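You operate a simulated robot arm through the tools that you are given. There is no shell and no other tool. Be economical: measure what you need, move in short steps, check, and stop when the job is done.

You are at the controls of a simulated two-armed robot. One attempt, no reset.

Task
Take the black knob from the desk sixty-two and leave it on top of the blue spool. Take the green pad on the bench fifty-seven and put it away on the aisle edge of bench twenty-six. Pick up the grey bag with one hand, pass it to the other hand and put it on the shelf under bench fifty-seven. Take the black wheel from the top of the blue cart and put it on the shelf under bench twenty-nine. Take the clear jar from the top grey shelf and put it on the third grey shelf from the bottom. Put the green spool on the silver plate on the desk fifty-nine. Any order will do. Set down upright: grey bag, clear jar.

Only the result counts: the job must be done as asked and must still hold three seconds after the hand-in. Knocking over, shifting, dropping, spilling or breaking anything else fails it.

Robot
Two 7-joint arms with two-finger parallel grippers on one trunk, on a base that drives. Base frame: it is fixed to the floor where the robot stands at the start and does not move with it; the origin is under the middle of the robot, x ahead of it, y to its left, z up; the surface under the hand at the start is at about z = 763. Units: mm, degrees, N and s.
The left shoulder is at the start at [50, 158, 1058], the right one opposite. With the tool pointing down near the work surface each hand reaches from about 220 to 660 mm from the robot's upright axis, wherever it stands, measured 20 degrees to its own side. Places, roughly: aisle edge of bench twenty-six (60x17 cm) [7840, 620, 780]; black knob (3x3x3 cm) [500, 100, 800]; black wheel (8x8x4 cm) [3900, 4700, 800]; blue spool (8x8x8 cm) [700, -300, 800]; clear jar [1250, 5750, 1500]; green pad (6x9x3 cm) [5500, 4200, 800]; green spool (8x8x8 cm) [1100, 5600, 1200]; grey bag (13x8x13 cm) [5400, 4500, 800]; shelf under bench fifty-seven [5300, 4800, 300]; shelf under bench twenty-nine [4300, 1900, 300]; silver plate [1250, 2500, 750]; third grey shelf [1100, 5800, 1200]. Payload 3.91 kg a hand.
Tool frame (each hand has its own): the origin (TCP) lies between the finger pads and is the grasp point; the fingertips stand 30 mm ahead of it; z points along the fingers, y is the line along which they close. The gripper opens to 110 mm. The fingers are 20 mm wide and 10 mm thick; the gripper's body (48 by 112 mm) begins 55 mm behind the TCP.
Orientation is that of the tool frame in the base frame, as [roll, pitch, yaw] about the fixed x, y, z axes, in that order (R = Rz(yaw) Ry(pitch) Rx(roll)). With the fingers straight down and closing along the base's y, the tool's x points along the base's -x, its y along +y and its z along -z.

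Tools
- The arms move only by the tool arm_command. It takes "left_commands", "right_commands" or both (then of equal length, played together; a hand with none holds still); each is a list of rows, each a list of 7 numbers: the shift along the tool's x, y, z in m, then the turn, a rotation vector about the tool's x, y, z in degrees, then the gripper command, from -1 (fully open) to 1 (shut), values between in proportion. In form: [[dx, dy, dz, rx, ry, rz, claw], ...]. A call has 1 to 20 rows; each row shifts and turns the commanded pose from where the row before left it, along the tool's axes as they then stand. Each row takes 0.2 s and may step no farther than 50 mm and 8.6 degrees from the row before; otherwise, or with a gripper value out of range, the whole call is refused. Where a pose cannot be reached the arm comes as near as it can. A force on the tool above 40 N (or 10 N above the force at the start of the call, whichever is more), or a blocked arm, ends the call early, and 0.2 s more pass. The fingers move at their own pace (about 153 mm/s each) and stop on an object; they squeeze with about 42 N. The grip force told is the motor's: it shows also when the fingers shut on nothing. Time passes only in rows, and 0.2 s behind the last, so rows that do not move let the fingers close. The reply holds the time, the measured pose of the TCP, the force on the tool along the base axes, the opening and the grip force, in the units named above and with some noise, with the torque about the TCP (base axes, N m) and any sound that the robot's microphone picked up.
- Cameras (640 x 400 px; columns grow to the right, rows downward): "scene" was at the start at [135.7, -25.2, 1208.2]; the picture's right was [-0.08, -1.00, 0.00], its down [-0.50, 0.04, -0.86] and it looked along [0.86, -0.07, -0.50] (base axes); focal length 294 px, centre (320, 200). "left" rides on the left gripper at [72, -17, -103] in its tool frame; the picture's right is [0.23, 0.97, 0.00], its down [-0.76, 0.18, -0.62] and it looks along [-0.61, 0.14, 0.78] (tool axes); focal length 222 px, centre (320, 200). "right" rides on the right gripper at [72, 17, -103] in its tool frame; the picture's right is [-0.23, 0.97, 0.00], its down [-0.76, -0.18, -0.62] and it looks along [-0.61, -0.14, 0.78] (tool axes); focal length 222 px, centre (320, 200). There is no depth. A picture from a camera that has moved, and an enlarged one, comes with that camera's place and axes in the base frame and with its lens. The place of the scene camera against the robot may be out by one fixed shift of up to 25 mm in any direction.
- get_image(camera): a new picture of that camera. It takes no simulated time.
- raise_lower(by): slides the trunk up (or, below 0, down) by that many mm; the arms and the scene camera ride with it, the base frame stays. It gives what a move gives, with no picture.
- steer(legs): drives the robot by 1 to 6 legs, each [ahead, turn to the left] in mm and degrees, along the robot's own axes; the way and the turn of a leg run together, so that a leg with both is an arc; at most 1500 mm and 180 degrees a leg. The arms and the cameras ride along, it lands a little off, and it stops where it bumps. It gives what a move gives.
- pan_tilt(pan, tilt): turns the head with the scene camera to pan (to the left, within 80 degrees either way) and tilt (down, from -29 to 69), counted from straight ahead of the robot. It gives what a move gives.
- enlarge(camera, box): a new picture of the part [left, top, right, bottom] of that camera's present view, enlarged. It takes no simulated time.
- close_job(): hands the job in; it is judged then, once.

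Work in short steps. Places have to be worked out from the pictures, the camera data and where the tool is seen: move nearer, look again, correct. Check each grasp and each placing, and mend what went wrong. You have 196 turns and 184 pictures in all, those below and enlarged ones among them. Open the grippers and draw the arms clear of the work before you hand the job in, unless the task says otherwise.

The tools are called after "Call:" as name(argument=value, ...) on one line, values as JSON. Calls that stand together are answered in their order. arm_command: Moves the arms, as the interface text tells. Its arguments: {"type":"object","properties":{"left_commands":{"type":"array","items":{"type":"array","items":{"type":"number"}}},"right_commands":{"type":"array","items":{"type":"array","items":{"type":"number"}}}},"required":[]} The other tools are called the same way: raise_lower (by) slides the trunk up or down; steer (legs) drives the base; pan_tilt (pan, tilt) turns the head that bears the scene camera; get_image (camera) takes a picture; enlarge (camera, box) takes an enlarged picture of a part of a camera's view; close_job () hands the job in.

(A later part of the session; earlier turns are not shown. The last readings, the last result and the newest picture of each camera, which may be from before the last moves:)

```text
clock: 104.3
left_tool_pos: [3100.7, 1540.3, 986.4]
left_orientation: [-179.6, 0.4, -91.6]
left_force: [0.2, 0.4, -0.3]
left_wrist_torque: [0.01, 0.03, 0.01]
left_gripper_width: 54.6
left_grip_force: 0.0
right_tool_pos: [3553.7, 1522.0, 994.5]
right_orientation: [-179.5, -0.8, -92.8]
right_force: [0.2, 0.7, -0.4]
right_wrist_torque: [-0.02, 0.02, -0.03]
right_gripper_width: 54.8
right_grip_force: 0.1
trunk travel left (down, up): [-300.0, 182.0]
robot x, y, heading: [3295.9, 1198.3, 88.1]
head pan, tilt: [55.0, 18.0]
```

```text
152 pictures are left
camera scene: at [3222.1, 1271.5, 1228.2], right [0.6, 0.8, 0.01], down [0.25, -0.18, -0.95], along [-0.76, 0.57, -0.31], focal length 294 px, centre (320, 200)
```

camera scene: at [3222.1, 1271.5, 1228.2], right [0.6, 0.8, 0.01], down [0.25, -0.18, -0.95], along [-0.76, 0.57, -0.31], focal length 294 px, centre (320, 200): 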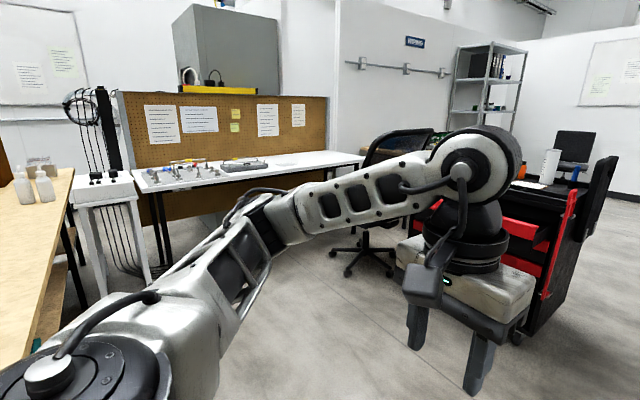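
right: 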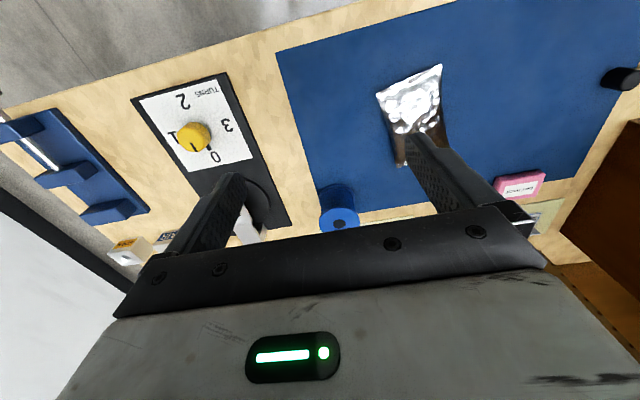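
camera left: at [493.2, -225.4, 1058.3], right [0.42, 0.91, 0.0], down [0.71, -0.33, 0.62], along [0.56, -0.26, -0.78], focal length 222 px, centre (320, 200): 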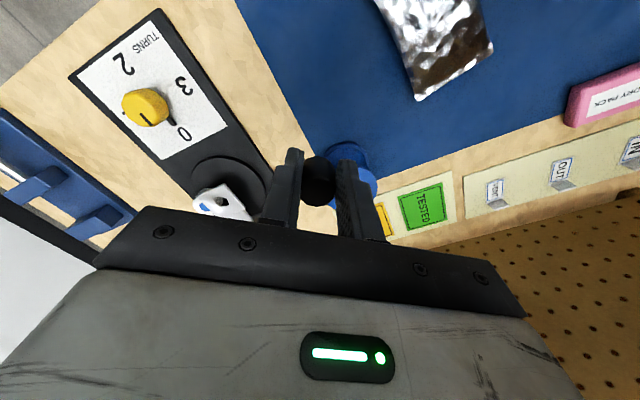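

The right elbow likely touched the grey cabinet on bench 29. I back off, raise the trunk, and stretch the hands forward to narrow the elbows.

Call:
steer(legs=[[-200, 0]])

Call:
raise_lower(by=170)

Call:
arm_command(left_commands=[[-0.045, -0.012, 0, 0, 0, 0, 0], [-0.045, -0.012, 0, 0, 0, 0, 0], [-0.045, -0.012, 0, 0, 0, 0, 0], [-0.045, -0.012, 0, 0, 0, 0, 0], [-0.02, -0.012, 0, 0, 0, 0, 0]], right_commands=[[-0.045, 0.02, 0, 0, 0, 0, 0], [-0.045, 0.02, 0, 0, 0, 0, 0], [-0.045, 0.02, 0, 0, 0, 0, 0], [-0.045, 0.02, 0, 0, 0, 0, 0], [-0.02, 0.02, 0, 0, 0, 0, 0]])

Call:
get_image(camera="scene")

Call:
pan_tilt(pan=-60, tilt=18)

Call:
get_image(camera="scene")

```text
clock: 105.9
left_tool_pos: [3097.4, 1346.8, 985.8]
left_orientation: [179.9, 0.0, -91.5]
left_force: [0.2, -0.9, 0.8]
left_wrist_torque: [0.01, 0.03, 0.05]
left_gripper_width: 55.2
left_grip_force: 0.2
right_tool_pos: [3551.2, 1328.5, 990.0]
right_orientation: [-179.8, -1.3, -92.5]
right_force: [0.7, 0.2, -0.5]
right_wrist_torque: [0.01, -0.02, -0.02]
right_gripper_width: 55.0
right_grip_force: 0.1
trunk travel left (down, up): [-300.0, 182.0]
robot x, y, heading: [3288.7, 1004.0, 88.8]
head pan, tilt: [55.0, 18.0]
```

```text
clock: 107.8
left_tool_pos: [3096.2, 1345.7, 1154.3]
left_orientation: [-179.9, -0.1, -91.5]
left_force: [0.4, -0.1, 1.1]
left_wrist_torque: [-0.02, 0.02, 0.02]
left_gripper_width: 54.9
left_grip_force: 0.1
right_tool_pos: [3551.6, 1327.4, 1161.7]
right_orientation: [-179.8, -1.4, -92.6]
right_force: [-0.6, 0.6, -0.8]
right_wrist_torque: [-0.04, 0.02, 0.0]
right_gripper_width: 55.0
right_grip_force: 0.1
trunk travel left (down, up): [-470.0, 12.0]
robot x, y, heading: [3292.7, 1000.9, 88.5]
head pan, tilt: [55.0, 18.0]
```

```text
clock: 109.0
left_tool_pos: [3162.6, 1546.8, 1154.6]
left_orientation: [-179.9, 0.1, -91.4]
left_force: [0.0, 0.4, 0.1]
left_wrist_torque: [0.02, 0.0, 0.0]
left_gripper_width: 55.0
left_grip_force: 0.1
right_tool_pos: [3461.4, 1535.5, 1153.3]
right_orientation: [-179.8, -1.3, -92.5]
right_force: [-0.5, -0.8, 0.3]
right_wrist_torque: [0.0, 0.01, -0.02]
right_gripper_width: 55.2
right_grip_force: 0.3
trunk travel left (down, up): [-470.0, 12.0]
robot x, y, heading: [3288.9, 1000.5, 88.5]
head pan, tilt: [55.0, 18.0]
```

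```text
151 pictures are left
camera scene: at [3221.5, 1079.5, 1397.9], right [0.59, 0.8, 0.0], down [0.25, -0.18, -0.95], along [-0.77, 0.56, -0.31], focal length 294 px, centre (320, 200)
```

scene: 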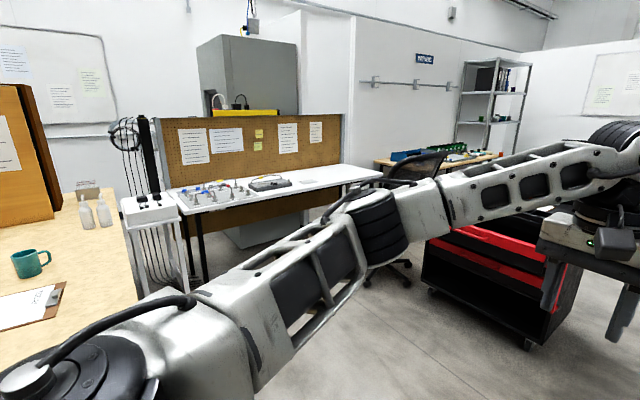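

```text
clock: 111.0
left_tool_pos: [3161.2, 1544.2, 1155.6]
left_orientation: [179.9, 0.1, -91.4]
left_force: [0.0, 0.4, 0.6]
left_wrist_torque: [0.0, 0.01, 0.01]
left_gripper_width: 55.1
left_grip_force: 0.2
right_tool_pos: [3461.0, 1535.0, 1153.8]
right_orientation: [-179.8, -1.3, -92.7]
right_force: [-0.2, -0.5, 0.0]
right_wrist_torque: [-0.03, 0.02, 0.01]
right_gripper_width: 54.8
right_grip_force: 0.1
trunk travel left (down, up): [-470.0, 12.0]
robot x, y, heading: [3293.6, 1001.7, 88.9]
head pan, tilt: [-60.0, 18.0]
```

```text
150 pictures are left
camera scene: at [3378.7, 1068.6, 1398.0], right [0.48, -0.88, 0.0], down [-0.27, -0.15, -0.95], along [0.83, 0.46, -0.31], focal length 294 px, centre (320, 200)
```

scene: 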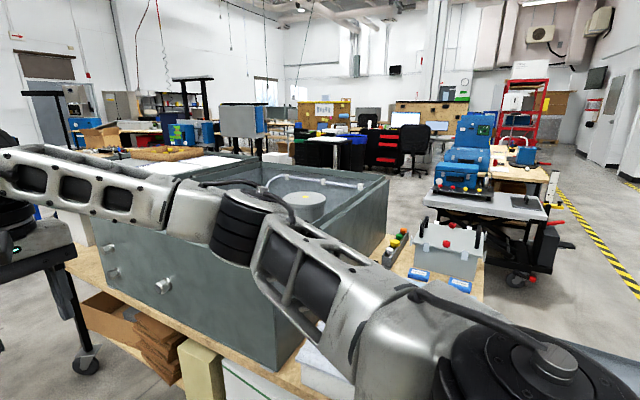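

Elbows are now higher and narrower. I drive on north bearing slightly left.

Call:
steer(legs=[[0, 4], [1200, 0], [0, -3], [1400, 0]])

Call:
pan_tilt(pan=40, tilt=20)

Call:
get_image(camera="scene")

```text
clock: 124.4
left_tool_pos: [3159.5, 4127.6, 1154.5]
left_orientation: [180.0, 0.0, -91.9]
left_force: [-0.5, -0.1, -0.5]
left_wrist_torque: [0.0, -0.01, 0.0]
left_gripper_width: 54.9
left_grip_force: 0.1
right_tool_pos: [3459.1, 4117.8, 1153.7]
right_orientation: [-179.8, -1.2, -92.9]
right_force: [-0.2, 0.1, -0.2]
right_wrist_torque: [-0.01, -0.02, 0.03]
right_gripper_width: 54.8
right_grip_force: 0.0
trunk travel left (down, up): [-470.0, 12.0]
robot x, y, heading: [3285.5, 3586.0, 88.3]
head pan, tilt: [-60.0, 18.0]
```

```text
clock: 126.2
left_tool_pos: [3160.2, 4128.8, 1155.3]
left_orientation: [179.9, 0.0, -91.9]
left_force: [0.7, -0.1, 0.1]
left_wrist_torque: [-0.02, 0.01, -0.01]
left_gripper_width: 54.8
left_grip_force: 0.0
right_tool_pos: [3459.0, 4116.2, 1154.2]
right_orientation: [-179.9, -1.3, -92.9]
right_force: [0.8, 0.4, 0.9]
right_wrist_torque: [0.03, 0.01, 0.0]
right_gripper_width: 55.1
right_grip_force: 0.0
trunk travel left (down, up): [-470.0, 12.0]
robot x, y, heading: [3284.2, 3587.0, 88.1]
head pan, tilt: [40.0, 20.0]
```

```text
149 pictures are left
camera scene: at [3233.2, 3679.8, 1394.7], right [0.79, 0.62, 0.0], down [0.21, -0.27, -0.94], along [-0.58, 0.74, -0.34], focal length 294 px, centre (320, 200)
```

scene: 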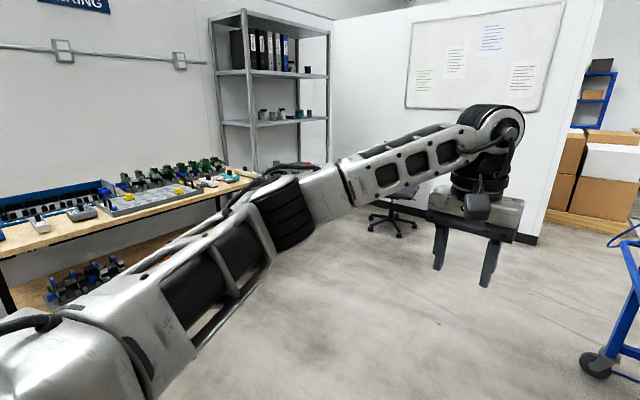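

The shelf unit seems to face +x with its front near x≈1450, y 5150–6050. I drive to about (2300, 5350) and face it.

Call:
steer(legs=[[0, 31], [1000, 0], [1000, 0], [0, 61]])

Call:
pan_tilt(pan=-5, tilt=5)

Call:
get_image(camera="scene")

```text
clock: 140.4
left_tool_pos: [1728.0, 5125.3, 1154.9]
left_orientation: [-180.0, 0.0, 2.6]
left_force: [-0.4, 0.3, -0.2]
left_wrist_torque: [-0.02, 0.02, 0.0]
left_gripper_width: 54.8
left_grip_force: 0.1
right_tool_pos: [1718.6, 5424.9, 1153.9]
right_orientation: [-179.9, -1.3, 1.6]
right_force: [0.1, 1.1, 0.1]
right_wrist_torque: [-0.02, 0.01, 0.03]
right_gripper_width: 55.1
right_grip_force: 0.0
trunk travel left (down, up): [-470.0, 12.0]
robot x, y, heading: [2263.1, 5296.5, -177.3]
head pan, tilt: [40.0, 20.0]
```

```text
clock: 141.5
left_tool_pos: [1729.7, 5126.3, 1155.5]
left_orientation: [180.0, 0.0, 2.7]
left_force: [-0.3, 0.1, -0.9]
left_wrist_torque: [0.0, 0.01, -0.03]
left_gripper_width: 54.9
left_grip_force: 0.0
right_tool_pos: [1717.3, 5425.2, 1153.9]
right_orientation: [-179.8, -1.3, 1.6]
right_force: [-0.4, -0.2, 0.4]
right_wrist_torque: [-0.03, 0.02, 0.0]
right_gripper_width: 55.2
right_grip_force: 0.0
trunk travel left (down, up): [-470.0, 12.0]
robot x, y, heading: [2262.2, 5293.3, -177.2]
head pan, tilt: [-5.0, 5.0]
```

```text
148 pictures are left
camera scene: at [2135.1, 5276.0, 1419.0], right [0.04, 1.0, 0.0], down [0.09, 0.0, -1.0], along [-1.0, 0.04, -0.09], focal length 294 px, centre (320, 200)
```

scene: 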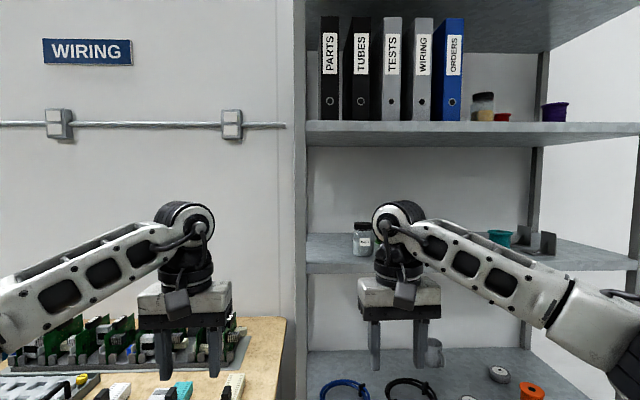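

The shelf unit faces me: jar on the z≈1500 shelf at right, third shelf at ≈1200. I lower and draw in both arms to get a clear view.

Call:
arm_command(left_commands=[[0.04, 0, 0.05, 0, 0, 0, 0], [0.04, 0, 0.05, 0, 0, 0, 0], [0.04, 0, 0.05, 0, 0, 0, 0], [0.04, 0, 0.05, 0, 0, 0, 0], [0.02, 0, 0.05, 0, 0, 0, 0]], right_commands=[[0.04, -0.01, 0.05, 0, 0, 0, 0], [0.04, -0.01, 0.05, 0, 0, 0, 0], [0.04, -0.01, 0.05, 0, 0, 0, 0], [0.04, -0.01, 0.05, 0, 0, 0, 0], [0.02, -0.01, 0.05, 0, 0, 0, 0]])

Call:
enlarge(camera="scene", box=[300, 60, 640, 273])

Call:
pan_tilt(pan=-25, tilt=15)

Call:
get_image(camera="scene")

```text
refused: row 1 steps farther than a row can; nothing moved
```

```text
1.88 times, centred on (470, 166) of scene
camera zoom: at [2135.1, 5276.0, 1419.0], right [0.04, 1.0, 0.0], down [0.09, 0.0, -1.0], along [-1.0, 0.04, -0.09], focal length 551 px, centre (38, 263)
```

zoom: 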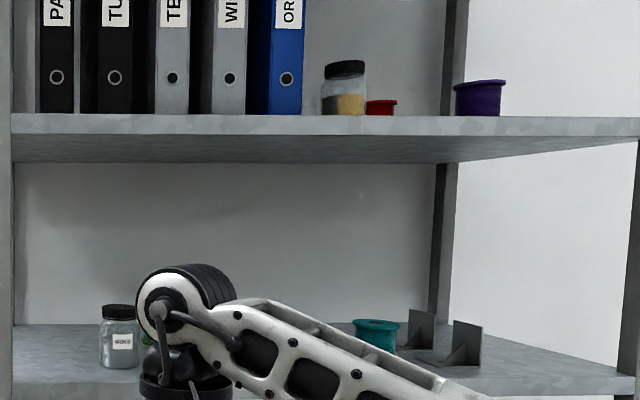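

```text
clock: 142.3
left_tool_pos: [1729.4, 5125.1, 1154.3]
left_orientation: [-180.0, 0.1, 2.8]
left_force: [-1.0, 0.2, -0.2]
left_wrist_torque: [-0.02, -0.03, 0.03]
left_gripper_width: 55.0
left_grip_force: 0.1
right_tool_pos: [1717.7, 5424.7, 1154.7]
right_orientation: [-179.7, -1.4, 1.5]
right_force: [-1.4, 1.1, 0.3]
right_wrist_torque: [-0.01, -0.02, 0.0]
right_gripper_width: 54.9
right_grip_force: 0.0
trunk travel left (down, up): [-470.0, 12.0]
robot x, y, heading: [2260.8, 5291.8, -177.1]
head pan, tilt: [-25.0, 15.0]
```

```text
146 pictures are left
camera scene: at [2140.3, 5307.8, 1402.9], right [0.38, 0.93, 0.0], down [0.24, -0.1, -0.97], along [-0.89, 0.36, -0.26], focal length 294 px, centre (320, 200)
```

scene: 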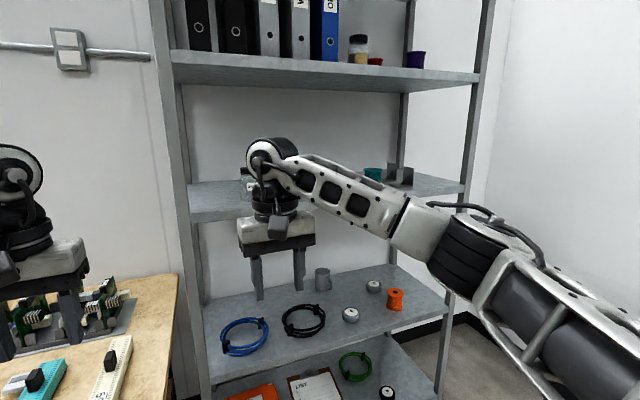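

The step limit is 50 mm in total; I retry with smaller steps to clear the view.

Call:
arm_command(left_commands=[[0.025, 0, 0.04, 0, 0, 0, 0], [0.025, 0, 0.04, 0, 0, 0, 0], [0.025, 0, 0.04, 0, 0, 0, 0], [0.025, 0, 0.04, 0, 0, 0, 0], [0.025, 0, 0.04, 0, 0, 0, 0], [0.025, 0, 0.04, 0, 0, 0, 0]], right_commands=[[0.025, -0.01, 0.04, 0, 0, 0, 0], [0.025, -0.01, 0.04, 0, 0, 0, 0], [0.025, -0.01, 0.04, 0, 0, 0, 0], [0.025, -0.01, 0.04, 0, 0, 0, 0], [0.025, -0.01, 0.04, 0, 0, 0, 0], [0.025, -0.01, 0.04, 0, 0, 0, 0]])

Call:
get_image(camera="scene")

Call:
enlarge(camera="scene", box=[170, 20, 490, 220])

```text
clock: 143.7
left_tool_pos: [1879.9, 5135.0, 915.3]
left_orientation: [-179.9, 0.1, 2.8]
left_force: [0.4, 1.3, 0.1]
left_wrist_torque: [0.01, 0.02, 0.03]
left_gripper_width: 55.1
left_grip_force: 0.1
right_tool_pos: [1871.1, 5488.7, 913.1]
right_orientation: [-179.8, -1.3, 1.6]
right_force: [-0.1, -0.4, 0.9]
right_wrist_torque: [0.03, 0.0, -0.02]
right_gripper_width: 54.9
right_grip_force: 0.1
trunk travel left (down, up): [-470.0, 12.0]
robot x, y, heading: [2261.6, 5290.6, -177.3]
head pan, tilt: [-25.0, 15.0]
```

```text
145 pictures are left
camera scene: at [2140.6, 5308.1, 1403.0], right [0.38, 0.93, 0.0], down [0.24, -0.1, -0.97], along [-0.89, 0.37, -0.26], focal length 294 px, centre (320, 200)
```

scene: 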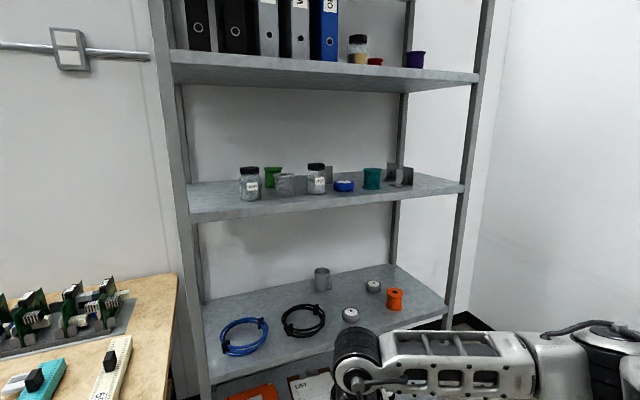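

```text
2.00 times, centred on (330, 120) of scene
camera zoom: at [2140.6, 5308.1, 1403.0], right [0.38, 0.93, 0.0], down [0.24, -0.1, -0.97], along [-0.89, 0.37, -0.26], focal length 587 px, centre (300, 360)
```

zoom: 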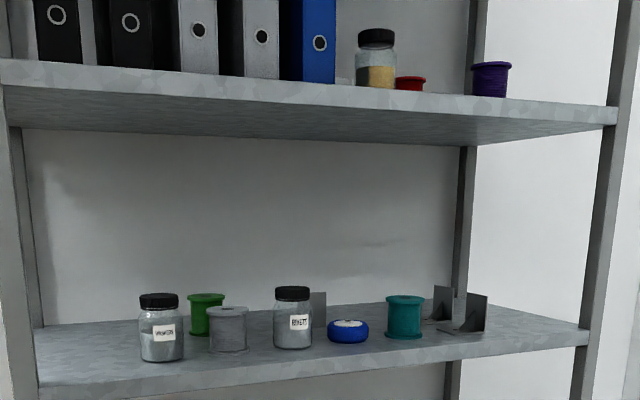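

Green spool stands behind a labelled jar on the 1200 shelf; the wanted clear jar (yellow contents) is on the shelf above. I lower the trunk 250 mm for a parallax view.

Call:
raise_lower(by=-250)

Call:
pan_tilt(pan=-25, tilt=-5)

Call:
enlarge(camera="scene", box=[170, 60, 490, 260])

```text
clock: 146.3
left_tool_pos: [1879.6, 5132.8, 665.6]
left_orientation: [179.9, 0.0, 2.7]
left_force: [-0.3, 0.2, 0.1]
left_wrist_torque: [-0.04, 0.02, -0.01]
left_gripper_width: 55.0
left_grip_force: 0.0
right_tool_pos: [1869.9, 5487.9, 663.2]
right_orientation: [-179.9, -1.2, 1.5]
right_force: [0.2, -0.7, -0.2]
right_wrist_torque: [0.04, 0.02, 0.0]
right_gripper_width: 55.0
right_grip_force: 0.0
trunk travel left (down, up): [-220.0, 262.0]
robot x, y, heading: [2259.7, 5291.5, -177.3]
head pan, tilt: [-25.0, 15.0]
```

```text
clock: 147.1
left_tool_pos: [1879.1, 5133.3, 665.6]
left_orientation: [180.0, 0.0, 2.7]
left_force: [-1.0, 0.9, -0.5]
left_wrist_torque: [-0.01, 0.0, 0.03]
left_gripper_width: 55.1
left_grip_force: 0.1
right_tool_pos: [1870.5, 5488.4, 664.5]
right_orientation: [-179.9, -1.2, 1.6]
right_force: [0.1, 0.3, 0.8]
right_wrist_torque: [-0.03, -0.01, 0.02]
right_gripper_width: 54.8
right_grip_force: 0.0
trunk travel left (down, up): [-220.0, 262.0]
robot x, y, heading: [2259.6, 5293.6, -177.4]
head pan, tilt: [-25.0, -5.0]
```

```text
2.00 times, centred on (330, 160) of scene
camera zoom: at [2145.8, 5305.7, 1184.7], right [0.38, 0.93, 0.0], down [-0.08, 0.03, -1.0], along [-0.92, 0.38, 0.09], focal length 587 px, centre (300, 280)
```

zoom: 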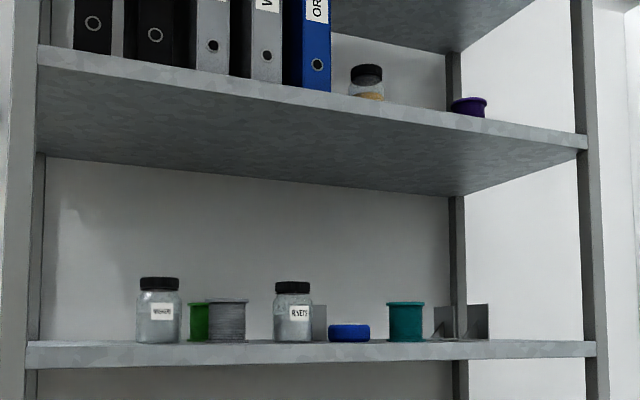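

Parallax gives: shelf front x≈1387, third shelf z≈1162, green spool ≈(1121, 5535), jar ≈(1274, 5785) standing on z≈1567. I raise the trunk, tilt the right hand 45° forward and lift it.

Call:
raise_lower(by=260)

Call:
arm_command(right_commands=[[0, 0, 0, 0, -7.5, 0, -1], [0, 0, 0, 0, -7.5, 0, -1], [0, 0, 0, 0, -7.5, 0, -1], [0, 0, 0, 0, -7.5, 0, -1], [0, 0, 0, 0, -7.5, 0, -1], [0, 0, 0, 0, -7.5, 0, -1], [-0.032, 0, -0.032, 0, 0, 0, -1], [-0.032, 0, -0.032, 0, 0, 0, -1], [-0.032, 0, -0.032, 0, 0, 0, -1], [-0.032, 0, -0.032, 0, 0, 0, -1], [-0.032, 0, -0.032, 0, 0, 0, -1], [-0.032, 0, -0.032, 0, 0, 0, -1], [-0.032, 0, -0.032, 0, 0, 0, -1], [-0.032, 0, -0.032, 0, 0, 0, -1], [-0.032, 0, -0.032, 0, 0, 0, -1], [-0.032, 0, -0.032, 0, 0, 0, -1], [-0.032, 0, -0.032, 0, 0, 0, -1], [-0.032, 0, -0.032, 0, 0, 0, -1], [-0.032, 0, -0.032, 0, 0, 0, -1], [-0.032, 0, -0.032, 0, 0, 0, -1]])

Call:
arm_command(right_commands=[[-0.032, 0, -0.032, 0, 0, 0, -1], [-0.032, 0, -0.032, 0, 0, 0, -1]], left_commands=[[0.04, 0, 0, 0, 0, 0, -1], [0.04, 0, 0, 0, 0, 0, -1]])

Call:
get_image(camera="right")

```text
clock: 149.8
left_tool_pos: [1880.1, 5133.4, 924.1]
left_orientation: [-179.9, 0.1, 2.7]
left_force: [0.1, 0.5, -0.6]
left_wrist_torque: [-0.05, 0.02, 0.01]
left_gripper_width: 55.1
left_grip_force: 0.1
right_tool_pos: [1869.7, 5488.6, 924.0]
right_orientation: [-179.8, -1.3, 1.6]
right_force: [-0.7, 0.1, 0.5]
right_wrist_torque: [0.03, 0.0, 0.02]
right_gripper_width: 55.0
right_grip_force: 0.1
trunk travel left (down, up): [-480.0, 2.0]
robot x, y, heading: [2261.3, 5293.2, -177.2]
head pan, tilt: [-25.0, -5.0]
```

```text
clock: 154.0
left_tool_pos: [1879.9, 5132.8, 923.9]
left_orientation: [-179.9, 0.0, 2.6]
left_force: [0.2, 0.2, 0.3]
left_wrist_torque: [-0.02, 0.03, 0.03]
left_gripper_width: 55.0
left_grip_force: 0.0
right_tool_pos: [1775.1, 5481.8, 1551.9]
right_orientation: [-179.5, 36.3, 2.0]
right_force: [0.0, 0.6, 0.0]
right_wrist_torque: [-0.02, 0.0, 0.02]
right_gripper_width: 109.8
right_grip_force: 0.1
right hand out of reach, approached as far as the arm can: row 6
trunk travel left (down, up): [-480.0, 2.0]
robot x, y, heading: [2261.3, 5292.6, -177.1]
head pan, tilt: [-25.0, -5.0]
```

```text
clock: 154.6
left_tool_pos: [1958.4, 5139.6, 925.0]
left_orientation: [180.0, -0.1, 2.7]
left_force: [-0.1, -0.1, -0.1]
left_wrist_torque: [-0.02, 0.01, -0.02]
left_gripper_width: 110.0
left_grip_force: 0.1
right_tool_pos: [1771.2, 5484.8, 1573.5]
right_orientation: [-179.7, 36.3, 1.6]
right_force: [-0.8, 0.2, 0.0]
right_wrist_torque: [0.01, -0.02, 0.05]
right_gripper_width: 109.9
right_grip_force: 0.0
right hand out of reach, approached as far as the arm can: row 1, 2
trunk travel left (down, up): [-480.0, 2.0]
robot x, y, heading: [2265.1, 5289.7, -177.2]
head pan, tilt: [-25.0, -5.0]
```

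```text
142 pictures are left
camera right: at [1891.5, 5470.0, 1612.4], right [-0.16, -0.98, 0.13], down [-0.25, 0.17, 0.95], along [-0.96, 0.12, -0.27], focal length 222 px, centre (320, 200)
```

right: 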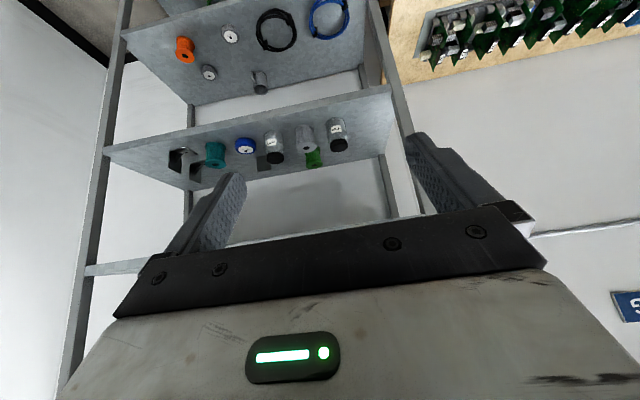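

The arm tops out at this stretch. I pull the hand in toward the body and tilt it further (≈60°), which should reach.

Call:
arm_command(right_commands=[[0.032, 0, -0.032, 0, 0, 0, -1], [0.032, 0, -0.032, 0, 0, 0, -1], [0.032, 0, -0.032, 0, 0, 0, -1], [0, 0, 0, 0, -7.5, 0, -1], [0, 0, 0, 0, -7.5, 0, -1], [0, 0, 0, 0, 0, 0, -1]])

```text
clock: 156.0
left_tool_pos: [1958.5, 5137.9, 924.4]
left_orientation: [-179.9, 0.1, 2.7]
left_force: [0.5, 0.1, 0.3]
left_wrist_torque: [-0.01, 0.03, 0.0]
left_gripper_width: 109.8
left_grip_force: 0.0
right_tool_pos: [1904.4, 5486.4, 1592.2]
right_orientation: [-179.9, 51.2, 1.8]
right_force: [0.8, -0.1, -0.1]
right_wrist_torque: [0.01, 0.01, 0.01]
right_gripper_width: 109.9
right_grip_force: 0.1
trunk travel left (down, up): [-480.0, 2.0]
robot x, y, heading: [2261.4, 5290.5, -177.3]
head pan, tilt: [-25.0, -5.0]
```

Now tilt ≈51°. I raise a bit more, then drive in front of the jar, ending at about (1950, 5570) facing the shelf.

Call:
arm_command(right_commands=[[0, 0, 0, 0, -8, 0, -1], [-0.034, 0, -0.0206, 0, 0, 0, -1], [-0.034, 0, -0.0206, 0, 0, 0, -1], [0, 0, 0, 0, 0, 0, -1]])

Call:
steer(legs=[[0, -44.7], [418, 0], [0, 42]])

Call:
get_image(camera="right")

Call:
get_image(camera="scene")

```text
clock: 157.0
left_tool_pos: [1958.9, 5139.5, 924.7]
left_orientation: [180.0, -0.1, 2.7]
left_force: [0.7, 0.2, 0.3]
left_wrist_torque: [0.0, 0.01, 0.01]
left_gripper_width: 110.1
left_grip_force: 0.0
right_tool_pos: [1905.7, 5486.4, 1671.6]
right_orientation: [-179.5, 59.2, 2.0]
right_force: [-1.2, -0.3, -0.3]
right_wrist_torque: [0.02, -0.03, -0.01]
right_gripper_width: 110.0
right_grip_force: 0.1
trunk travel left (down, up): [-480.0, 2.0]
robot x, y, heading: [2262.3, 5293.8, -177.0]
head pan, tilt: [-25.0, -5.0]
```

```text
clock: 163.6
left_tool_pos: [1636.5, 5438.2, 924.8]
left_orientation: [180.0, -0.1, -0.2]
left_force: [-0.3, 0.6, -0.1]
left_wrist_torque: [0.02, -0.01, 0.0]
left_gripper_width: 110.1
left_grip_force: 0.1
right_tool_pos: [1600.9, 5788.8, 1672.5]
right_orientation: [-179.7, 59.2, -0.9]
right_force: [0.1, -1.1, 0.1]
right_wrist_torque: [0.02, -0.01, -0.01]
right_gripper_width: 109.9
right_grip_force: 0.1
trunk travel left (down, up): [-480.0, 2.0]
robot x, y, heading: [1947.6, 5578.6, -180.0]
head pan, tilt: [-25.0, -5.0]
```

```text
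141 pictures are left
camera right: at [1726.7, 5768.9, 1661.7], right [-0.14, -0.97, 0.19], down [0.15, 0.17, 0.97], along [-0.98, 0.16, 0.12], focal length 222 px, centre (320, 200)
```

right: 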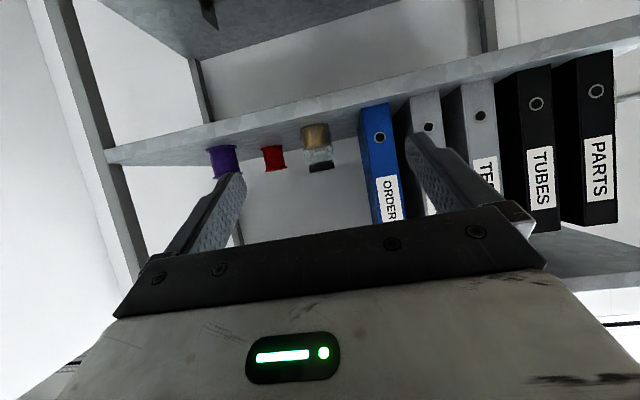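

```text
140 pictures are left
camera scene: at [1831.6, 5596.5, 1444.8], right [0.42, 0.91, 0.0], down [-0.08, 0.04, -1.0], along [-0.9, 0.42, 0.09], focal length 294 px, centre (320, 200)
```

scene: 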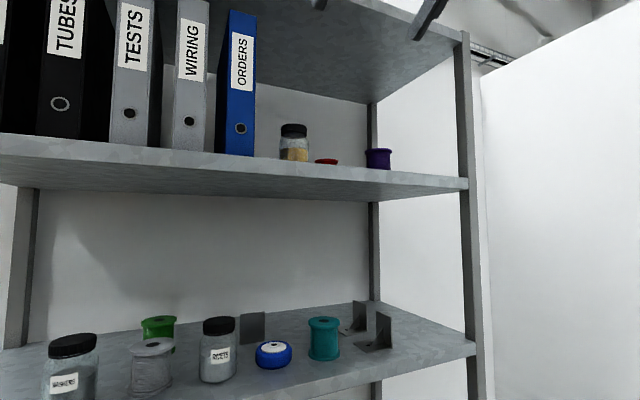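

Right wrist camera puts the jar near (1265, 5827, base ≈1567). I drive ahead 120 mm and look again.

Call:
steer(legs=[[120, 0]])

Call:
get_image(camera="right")

```text
clock: 164.8
left_tool_pos: [1515.8, 5437.2, 924.7]
left_orientation: [179.9, -0.1, 0.0]
left_force: [0.1, 1.1, 0.3]
left_wrist_torque: [0.02, -0.01, -0.04]
left_gripper_width: 110.1
left_grip_force: 0.0
right_tool_pos: [1477.9, 5787.4, 1673.3]
right_orientation: [-179.6, 59.1, -0.8]
right_force: [0.1, -0.8, -1.1]
right_wrist_torque: [-0.01, 0.03, -0.01]
right_gripper_width: 110.0
right_grip_force: 0.1
trunk travel left (down, up): [-480.0, 2.0]
robot x, y, heading: [1823.7, 5575.7, -180.0]
head pan, tilt: [-25.0, -5.0]
```

```text
139 pictures are left
camera right: at [1604.9, 5768.6, 1661.4], right [-0.13, -0.97, 0.19], down [0.15, 0.17, 0.97], along [-0.98, 0.16, 0.12], focal length 222 px, centre (320, 200)
```

right: 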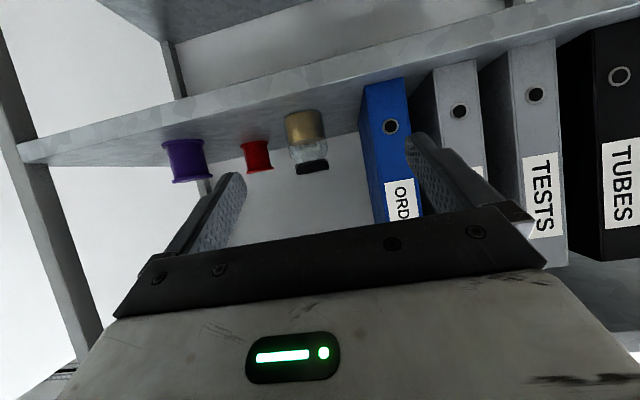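

Jar centre estimated (1220, 5830). I retract the left hand a bit, drive 80 mm closer, then align height and lateral with the right hand.

Call:
arm_command(left_commands=[[0.03, 0, 0, 0, 0, 0, -0.64], [0.03, 0, 0, 0, 0, 0, -0.64]])

Call:
steer(legs=[[78, 0]])

Call:
arm_command(right_commands=[[0.0193, -0.02, 0.0116, 0, 0, 0, -0.64], [0.0193, -0.021, 0.0116, 0, 0, 0, -0.64], [0, 0, 0, 0, 0, 0, -0.64]])

Call:
get_image(camera="right")

```text
clock: 165.4
left_tool_pos: [1575.7, 5437.4, 924.3]
left_orientation: [180.0, 0.0, 0.0]
left_force: [0.8, -0.3, -0.7]
left_wrist_torque: [-0.05, 0.04, 0.03]
left_gripper_width: 90.1
left_grip_force: 0.1
right_tool_pos: [1479.7, 5786.9, 1672.5]
right_orientation: [-179.7, 59.2, -0.7]
right_force: [-0.2, 0.5, 0.8]
right_wrist_torque: [-0.04, -0.01, 0.02]
right_gripper_width: 110.3
right_grip_force: 0.1
trunk travel left (down, up): [-480.0, 2.0]
robot x, y, heading: [1825.3, 5579.1, -179.8]
head pan, tilt: [-25.0, -5.0]
```

```text
clock: 166.5
left_tool_pos: [1497.1, 5437.2, 924.1]
left_orientation: [-179.9, 0.0, 0.0]
left_force: [0.0, -0.3, -0.2]
left_wrist_torque: [-0.01, -0.02, 0.01]
left_gripper_width: 89.9
left_grip_force: 0.0
right_tool_pos: [1400.2, 5788.1, 1672.0]
right_orientation: [-179.7, 59.1, -0.7]
right_force: [-0.7, 0.0, -0.1]
right_wrist_torque: [0.01, -0.04, 0.0]
right_gripper_width: 110.1
right_grip_force: 0.0
trunk travel left (down, up): [-480.0, 2.0]
robot x, y, heading: [1746.3, 5577.5, -179.8]
head pan, tilt: [-25.0, -5.0]
```

```text
clock: 167.3
left_tool_pos: [1497.5, 5435.0, 925.1]
left_orientation: [180.0, 0.0, 0.1]
left_force: [-0.4, -0.7, 0.1]
left_wrist_torque: [0.02, 0.03, 0.04]
left_gripper_width: 90.0
left_grip_force: 0.1
right_tool_pos: [1401.6, 5828.4, 1625.7]
right_orientation: [-179.6, 59.1, -0.8]
right_force: [0.1, 0.3, 0.2]
right_wrist_torque: [0.0, -0.01, 0.03]
right_gripper_width: 90.2
right_grip_force: 0.0
trunk travel left (down, up): [-480.0, 2.0]
robot x, y, heading: [1750.1, 5575.6, -179.8]
head pan, tilt: [-25.0, -5.0]
```

```text
138 pictures are left
camera right: at [1527.4, 5808.6, 1615.7], right [-0.13, -0.97, 0.19], down [0.15, 0.17, 0.97], along [-0.98, 0.16, 0.12], focal length 222 px, centre (320, 200)
```

right: 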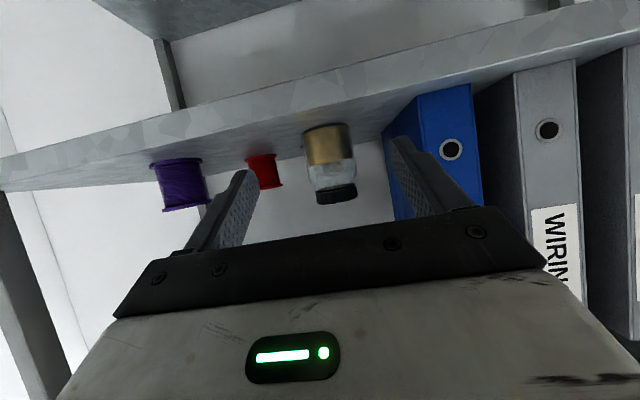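

Alignment is good (jar ≈(1212, 5833)). I drive 50 mm closer, then advance the hand part-way.

Call:
steer(legs=[[45, 0]])

Call:
arm_command(right_commands=[[-0.0193, -0.002, 0.0323, 0, 0, 0, -0.64], [-0.0193, -0.002, 0.0323, 0, 0, 0, -0.64], [0, 0, 0, 0, 0, 0, -0.64]])

Call:
get_image(camera="right")

```text
clock: 168.2
left_tool_pos: [1452.7, 5436.3, 922.7]
left_orientation: [-180.0, 0.0, 0.0]
left_force: [-0.5, 0.5, -0.8]
left_wrist_torque: [-0.01, -0.01, 0.03]
left_gripper_width: 90.1
left_grip_force: 0.0
right_tool_pos: [1353.9, 5828.6, 1626.4]
right_orientation: [-179.6, 59.0, -0.8]
right_force: [-0.3, 0.0, -0.3]
right_wrist_torque: [-0.05, -0.01, 0.0]
right_gripper_width: 90.3
right_grip_force: 0.0
trunk travel left (down, up): [-480.0, 2.0]
robot x, y, heading: [1703.8, 5578.5, -179.7]
head pan, tilt: [-25.0, -5.0]
```

```text
clock: 169.0
left_tool_pos: [1452.0, 5437.1, 924.8]
left_orientation: [-179.9, 0.0, 0.1]
left_force: [0.1, -0.2, 0.2]
left_wrist_torque: [0.01, 0.02, -0.01]
left_gripper_width: 90.1
left_grip_force: 0.0
right_tool_pos: [1278.7, 5833.8, 1625.3]
right_orientation: [-179.6, 59.3, -0.6]
right_force: [-0.5, 0.5, -0.8]
right_wrist_torque: [0.01, -0.02, -0.03]
right_gripper_width: 90.2
right_grip_force: 0.1
trunk travel left (down, up): [-480.0, 2.0]
robot x, y, heading: [1707.2, 5575.0, -179.8]
head pan, tilt: [-25.0, -5.0]
```

```text
137 pictures are left
camera right: at [1405.5, 5813.1, 1614.9], right [-0.13, -0.97, 0.19], down [0.15, 0.17, 0.97], along [-0.98, 0.16, 0.12], focal length 222 px, centre (320, 200)
```

right: 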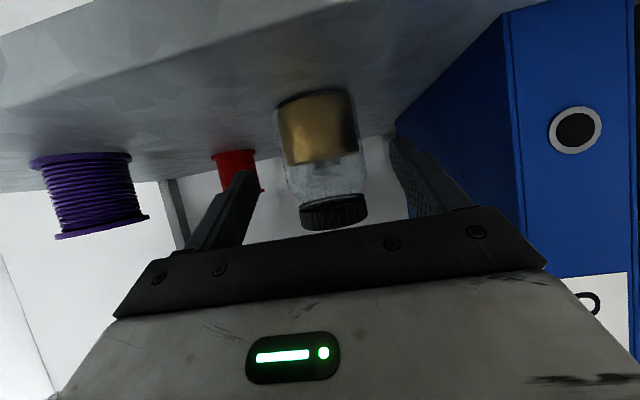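

Aligned: jar centre ≈(1215, 5832). I advance the last 63 mm and close gently.

Call:
arm_command(right_commands=[[-0.0165, 0, 0.027, 0, 0, 0, -0.64], [-0.0165, 0, 0.027, 0, 0, 0, -0.64], [0, 0, 0, 0, 0, 0, -0.64]])

Call:
get_image(camera="right")

```text
clock: 169.8
left_tool_pos: [1452.5, 5435.9, 924.3]
left_orientation: [179.9, 0.1, 0.1]
left_force: [-0.4, -0.4, 0.0]
left_wrist_torque: [0.05, -0.01, -0.02]
left_gripper_width: 90.2
left_grip_force: 0.0
right_tool_pos: [1214.8, 5833.0, 1628.0]
right_orientation: [-179.5, 59.1, -0.7]
right_force: [-0.7, -0.6, 0.9]
right_wrist_torque: [0.05, -0.01, 0.0]
right_gripper_width: 90.1
right_grip_force: 0.1
trunk travel left (down, up): [-480.0, 2.0]
robot x, y, heading: [1700.3, 5579.4, -179.7]
head pan, tilt: [-25.0, -5.0]
```

```text
136 pictures are left
camera right: at [1341.6, 5814.1, 1617.5], right [-0.13, -0.97, 0.19], down [0.15, 0.17, 0.97], along [-0.98, 0.16, 0.12], focal length 222 px, centre (320, 200)
```

right: 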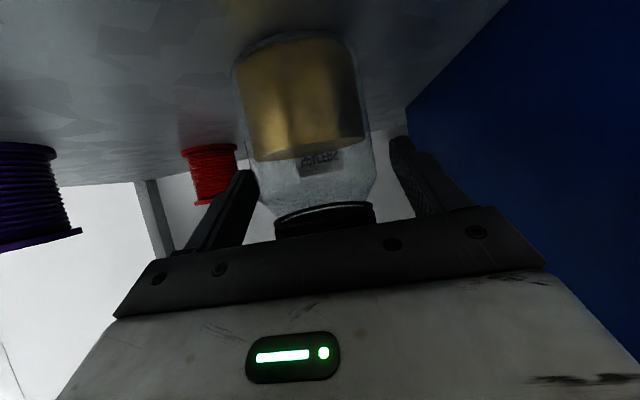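

The jar sits between the fingers. I close and then lift 35 mm.

Call:
arm_command(right_commands=[[0, 0, 0, 0, 0, 0, 1], [0, 0, 0, 0, 0, 0, 1], [0, 0, 0, 0, 0, 0, 1], [-0.0172, 0, -0.0103, 0, 0, 0, 1], [-0.0172, 0, -0.0103, 0, 0, 0, 1], [0, 0, 0, 0, 0, 0, 1]])

Call:
get_image(camera="right")

```text
clock: 171.2
left_tool_pos: [1452.0, 5436.1, 923.7]
left_orientation: [179.9, 0.0, 0.1]
left_force: [0.1, -0.5, 0.2]
left_wrist_torque: [0.02, -0.02, 0.0]
left_gripper_width: 90.2
left_grip_force: 0.1
right_tool_pos: [1215.8, 5832.6, 1657.0]
right_orientation: [-179.7, 59.3, -0.9]
right_force: [-0.2, -0.2, -4.6]
right_wrist_torque: [-0.05, 0.01, 0.0]
right_gripper_width: 67.3
right_grip_force: 42.7
right hand out of reach, approached as far as the arm can: row 5
trunk travel left (down, up): [-480.0, 2.0]
robot x, y, heading: [1702.4, 5576.3, -179.9]
head pan, tilt: [-25.0, -5.0]
```

```text
135 pictures are left
camera right: at [1342.1, 5814.0, 1645.7], right [-0.13, -0.97, 0.19], down [0.15, 0.17, 0.97], along [-0.98, 0.16, 0.12], focal length 222 px, centre (320, 200)
```

right: 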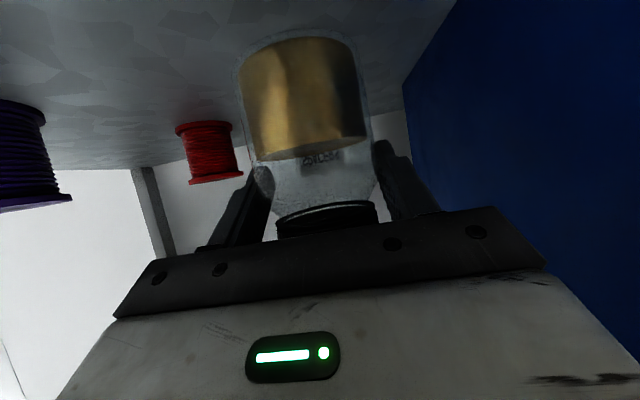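

Jar is held and lifted. I back the robot out straight by 260 mm.

Call:
steer(legs=[[-260, 0]])

Call:
pan_tilt(pan=-25, tilt=15)

Call:
get_image(camera="scene")

```text
clock: 173.1
left_tool_pos: [1715.2, 5436.2, 924.6]
left_orientation: [-180.0, 0.1, 0.2]
left_force: [-0.2, -0.2, 0.5]
left_wrist_torque: [0.01, 0.01, 0.01]
left_gripper_width: 90.3
left_grip_force: 0.0
right_tool_pos: [1478.0, 5833.1, 1657.1]
right_orientation: [-179.7, 59.3, -0.6]
right_force: [1.2, -0.2, -4.2]
right_wrist_torque: [0.0, 0.02, 0.01]
right_gripper_width: 67.2
right_grip_force: 42.3
trunk travel left (down, up): [-480.0, 2.0]
robot x, y, heading: [1965.3, 5576.0, -179.4]
head pan, tilt: [-25.0, -5.0]
```

```text
clock: 173.9
left_tool_pos: [1714.7, 5436.5, 924.2]
left_orientation: [179.9, -0.1, 0.3]
left_force: [0.3, -0.4, -1.1]
left_wrist_torque: [0.01, 0.01, 0.01]
left_gripper_width: 89.9
left_grip_force: 0.1
right_tool_pos: [1477.3, 5832.1, 1656.0]
right_orientation: [-179.8, 59.1, -0.5]
right_force: [0.0, -1.5, -3.9]
right_wrist_torque: [0.03, -0.01, -0.01]
right_gripper_width: 67.3
right_grip_force: 42.0
trunk travel left (down, up): [-480.0, 2.0]
robot x, y, heading: [1964.8, 5576.9, -179.7]
head pan, tilt: [-25.0, 15.0]
```

```text
134 pictures are left
camera scene: at [1844.7, 5599.4, 1412.9], right [0.42, 0.91, 0.0], down [0.23, -0.11, -0.97], along [-0.88, 0.4, -0.26], focal length 294 px, centre (320, 200)
```

scene: 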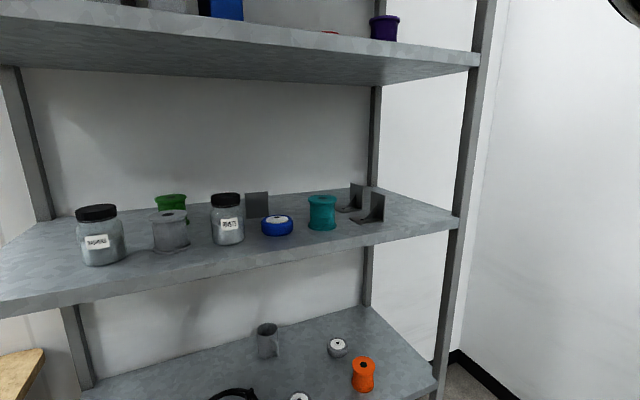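

I see a free spot on the third shelf right of the brackets, centred near (1295, 6078). I sidestep the robot +245 mm in y.

Call:
steer(legs=[[0, -90], [245, 0], [0, 90]])

Call:
raise_lower(by=-200)

Call:
arm_command(right_commands=[[0.0326, 0, 0.0196, 0, 0, 0, 1], [0.0326, 0, 0.0196, 0, 0, 0, 1], [0.0326, 0, 0.0196, 0, 0, 0, 1], [0.0326, 0, 0.0196, 0, 0, 0, 1], [0.0326, 0, 0.0196, 0, 0, 0, 1], [0, 0, 0, 0, 0, 0, 1]])

Call:
get_image(camera="right")

Call:
get_image(camera="scene")

```text
clock: 183.4
left_tool_pos: [1714.1, 5692.4, 925.6]
left_orientation: [180.0, 0.0, -0.8]
left_force: [-0.2, -0.6, -1.0]
left_wrist_torque: [-0.02, 0.02, -0.01]
left_gripper_width: 90.3
left_grip_force: 0.0
right_tool_pos: [1482.5, 6093.3, 1656.9]
right_orientation: [-179.7, 59.2, -1.7]
right_force: [-0.4, -0.1, -4.3]
right_wrist_torque: [0.0, -0.03, -0.04]
right_gripper_width: 67.1
right_grip_force: 41.9
trunk travel left (down, up): [-480.0, 2.0]
robot x, y, heading: [1966.7, 5829.0, 179.1]
head pan, tilt: [-25.0, 15.0]
```

```text
clock: 185.6
left_tool_pos: [1714.4, 5692.7, 724.3]
left_orientation: [180.0, 0.0, -0.8]
left_force: [-0.5, -1.1, 0.6]
left_wrist_torque: [0.02, 0.02, -0.03]
left_gripper_width: 90.1
left_grip_force: 0.0
right_tool_pos: [1483.9, 6093.9, 1457.2]
right_orientation: [-179.8, 59.4, -1.7]
right_force: [0.7, -0.1, -4.6]
right_wrist_torque: [-0.01, -0.02, 0.01]
right_gripper_width: 67.4
right_grip_force: 41.7
trunk travel left (down, up): [-280.0, 202.0]
robot x, y, heading: [1966.0, 5831.0, 179.2]
head pan, tilt: [-25.0, 15.0]
```

```text
clock: 187.0
left_tool_pos: [1714.1, 5693.3, 724.9]
left_orientation: [-180.0, 0.0, -0.9]
left_force: [0.4, -0.5, 0.5]
left_wrist_torque: [-0.01, -0.02, 0.0]
left_gripper_width: 90.2
left_grip_force: 0.0
right_tool_pos: [1482.1, 6095.9, 1263.8]
right_orientation: [-179.8, 59.3, -1.9]
right_force: [0.2, -0.1, -4.3]
right_wrist_torque: [-0.03, 0.0, -0.01]
right_gripper_width: 67.6
right_grip_force: 42.0
trunk travel left (down, up): [-280.0, 202.0]
robot x, y, heading: [1965.3, 5830.8, 179.4]
head pan, tilt: [-25.0, 15.0]
```

```text
133 pictures are left
camera right: at [1608.4, 6074.5, 1253.5], right [-0.15, -0.97, 0.19], down [0.15, 0.17, 0.97], along [-0.98, 0.17, 0.12], focal length 222 px, centre (320, 200)
```

right: 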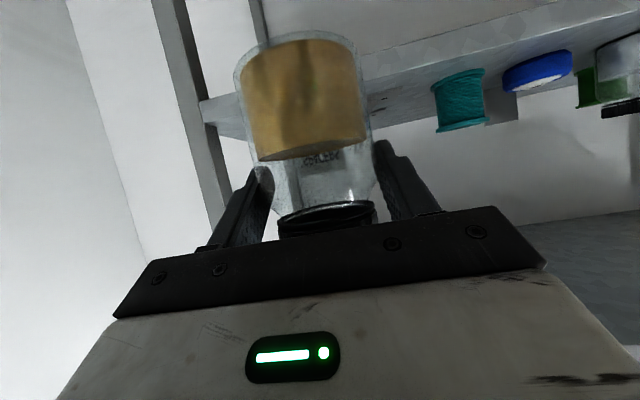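

```text
132 pictures are left
camera scene: at [1846.7, 5853.0, 1212.8], right [0.43, 0.9, 0.0], down [0.23, -0.11, -0.97], along [-0.87, 0.42, -0.26], focal length 294 px, centre (320, 200)
```

scene: 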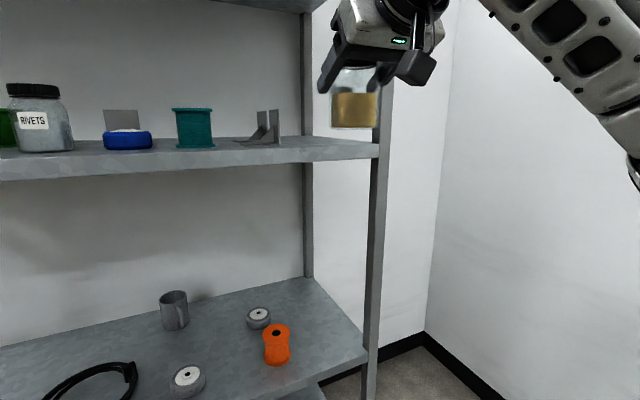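

The gap right of the bracket spans y≈6022–6200; the jar at y≈6096–6100 fits. I drive ahead 178 mm with the jar ~35 mm over the shelf.

Call:
steer(legs=[[178, 0]])

Call:
get_image(camera="right")

Call:
get_image(camera="scene")

```text
clock: 188.5
left_tool_pos: [1538.6, 5694.4, 724.2]
left_orientation: [180.0, 0.0, -0.7]
left_force: [0.6, -0.5, -0.6]
left_wrist_torque: [0.01, 0.01, 0.01]
left_gripper_width: 90.2
left_grip_force: 0.1
right_tool_pos: [1304.7, 6095.7, 1264.2]
right_orientation: [-179.8, 59.2, -1.5]
right_force: [-0.7, 0.4, -3.4]
right_wrist_torque: [-0.02, 0.0, -0.02]
right_gripper_width: 67.1
right_grip_force: 42.0
trunk travel left (down, up): [-280.0, 202.0]
robot x, y, heading: [1790.3, 5834.0, 179.4]
head pan, tilt: [-25.0, 15.0]
```

```text
131 pictures are left
camera right: at [1431.1, 6074.7, 1253.7], right [-0.14, -0.97, 0.19], down [0.15, 0.17, 0.97], along [-0.98, 0.17, 0.12], focal length 222 px, centre (320, 200)
```

right: 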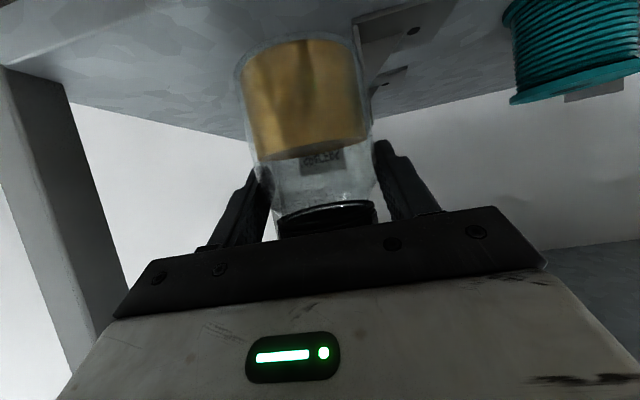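

```text
130 pictures are left
camera scene: at [1670.3, 5854.2, 1212.7], right [0.43, 0.9, 0.0], down [0.23, -0.11, -0.97], along [-0.87, 0.41, -0.26], focal length 294 px, centre (320, 200)
```

scene: 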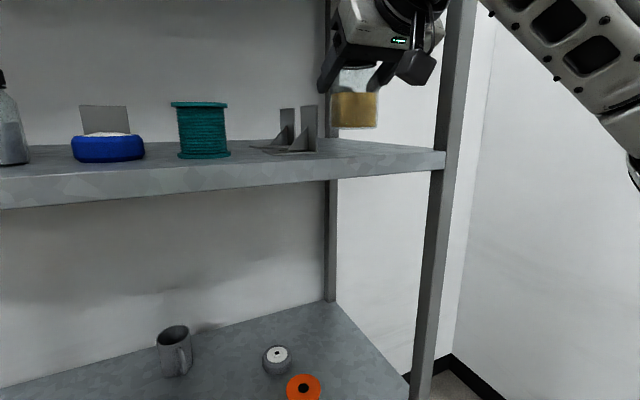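

The bracket foot is close to the jar's left side (edge ≈6058). I shift the jar 34 mm right, then lower 24 mm and check.

Call:
arm_command(right_commands=[[0, -0.017, 0, 0, 0, 0, 1], [0, -0.017, 0, 0, 0, 0, 1], [0.0103, 0, 0.0061, 0, 0, 0, 1], [0.0103, 0, 0.0061, 0, 0, 0, 1], [0, 0, 0, 0, 0, 0, 1]])

Call:
get_image(camera="right")

Call:
enlarge(camera="scene", box=[260, 40, 480, 200])

```text
clock: 189.7
left_tool_pos: [1538.7, 5693.8, 724.2]
left_orientation: [-179.9, -0.1, -0.5]
left_force: [0.1, 1.0, 0.3]
left_wrist_torque: [0.0, -0.02, -0.01]
left_gripper_width: 90.0
left_grip_force: 0.0
right_tool_pos: [1305.6, 6128.6, 1240.6]
right_orientation: [-179.9, 59.3, -1.5]
right_force: [-0.1, -0.6, -4.3]
right_wrist_torque: [0.0, -0.02, -0.03]
right_gripper_width: 67.5
right_grip_force: 42.6
trunk travel left (down, up): [-280.0, 202.0]
robot x, y, heading: [1789.2, 5833.0, 179.6]
head pan, tilt: [-25.0, 15.0]
```

```text
129 pictures are left
camera right: at [1431.9, 6108.2, 1230.2], right [-0.14, -0.97, 0.19], down [0.15, 0.17, 0.97], along [-0.98, 0.17, 0.12], focal length 222 px, centre (320, 200)
```

right: 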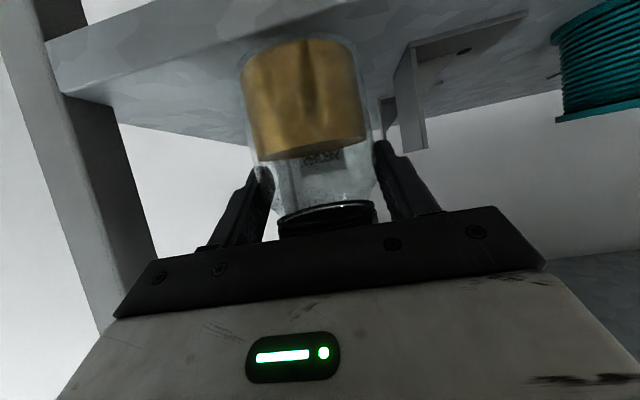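

```text
2.50 times, centred on (370, 120) of scene
camera zoom: at [1670.7, 5854.2, 1212.8], right [0.43, 0.9, 0.0], down [0.23, -0.11, -0.97], along [-0.87, 0.41, -0.26], focal length 734 px, centre (195, 400)
```

zoom: 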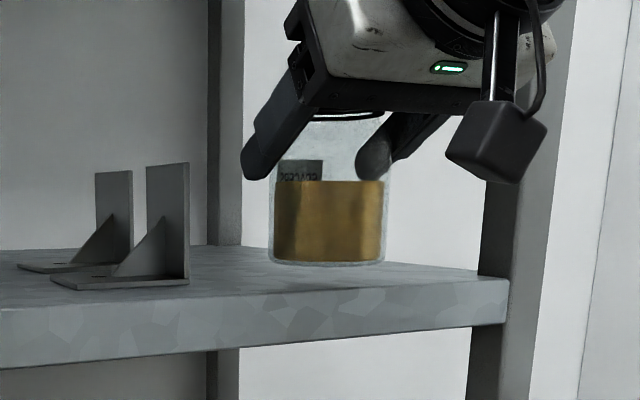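

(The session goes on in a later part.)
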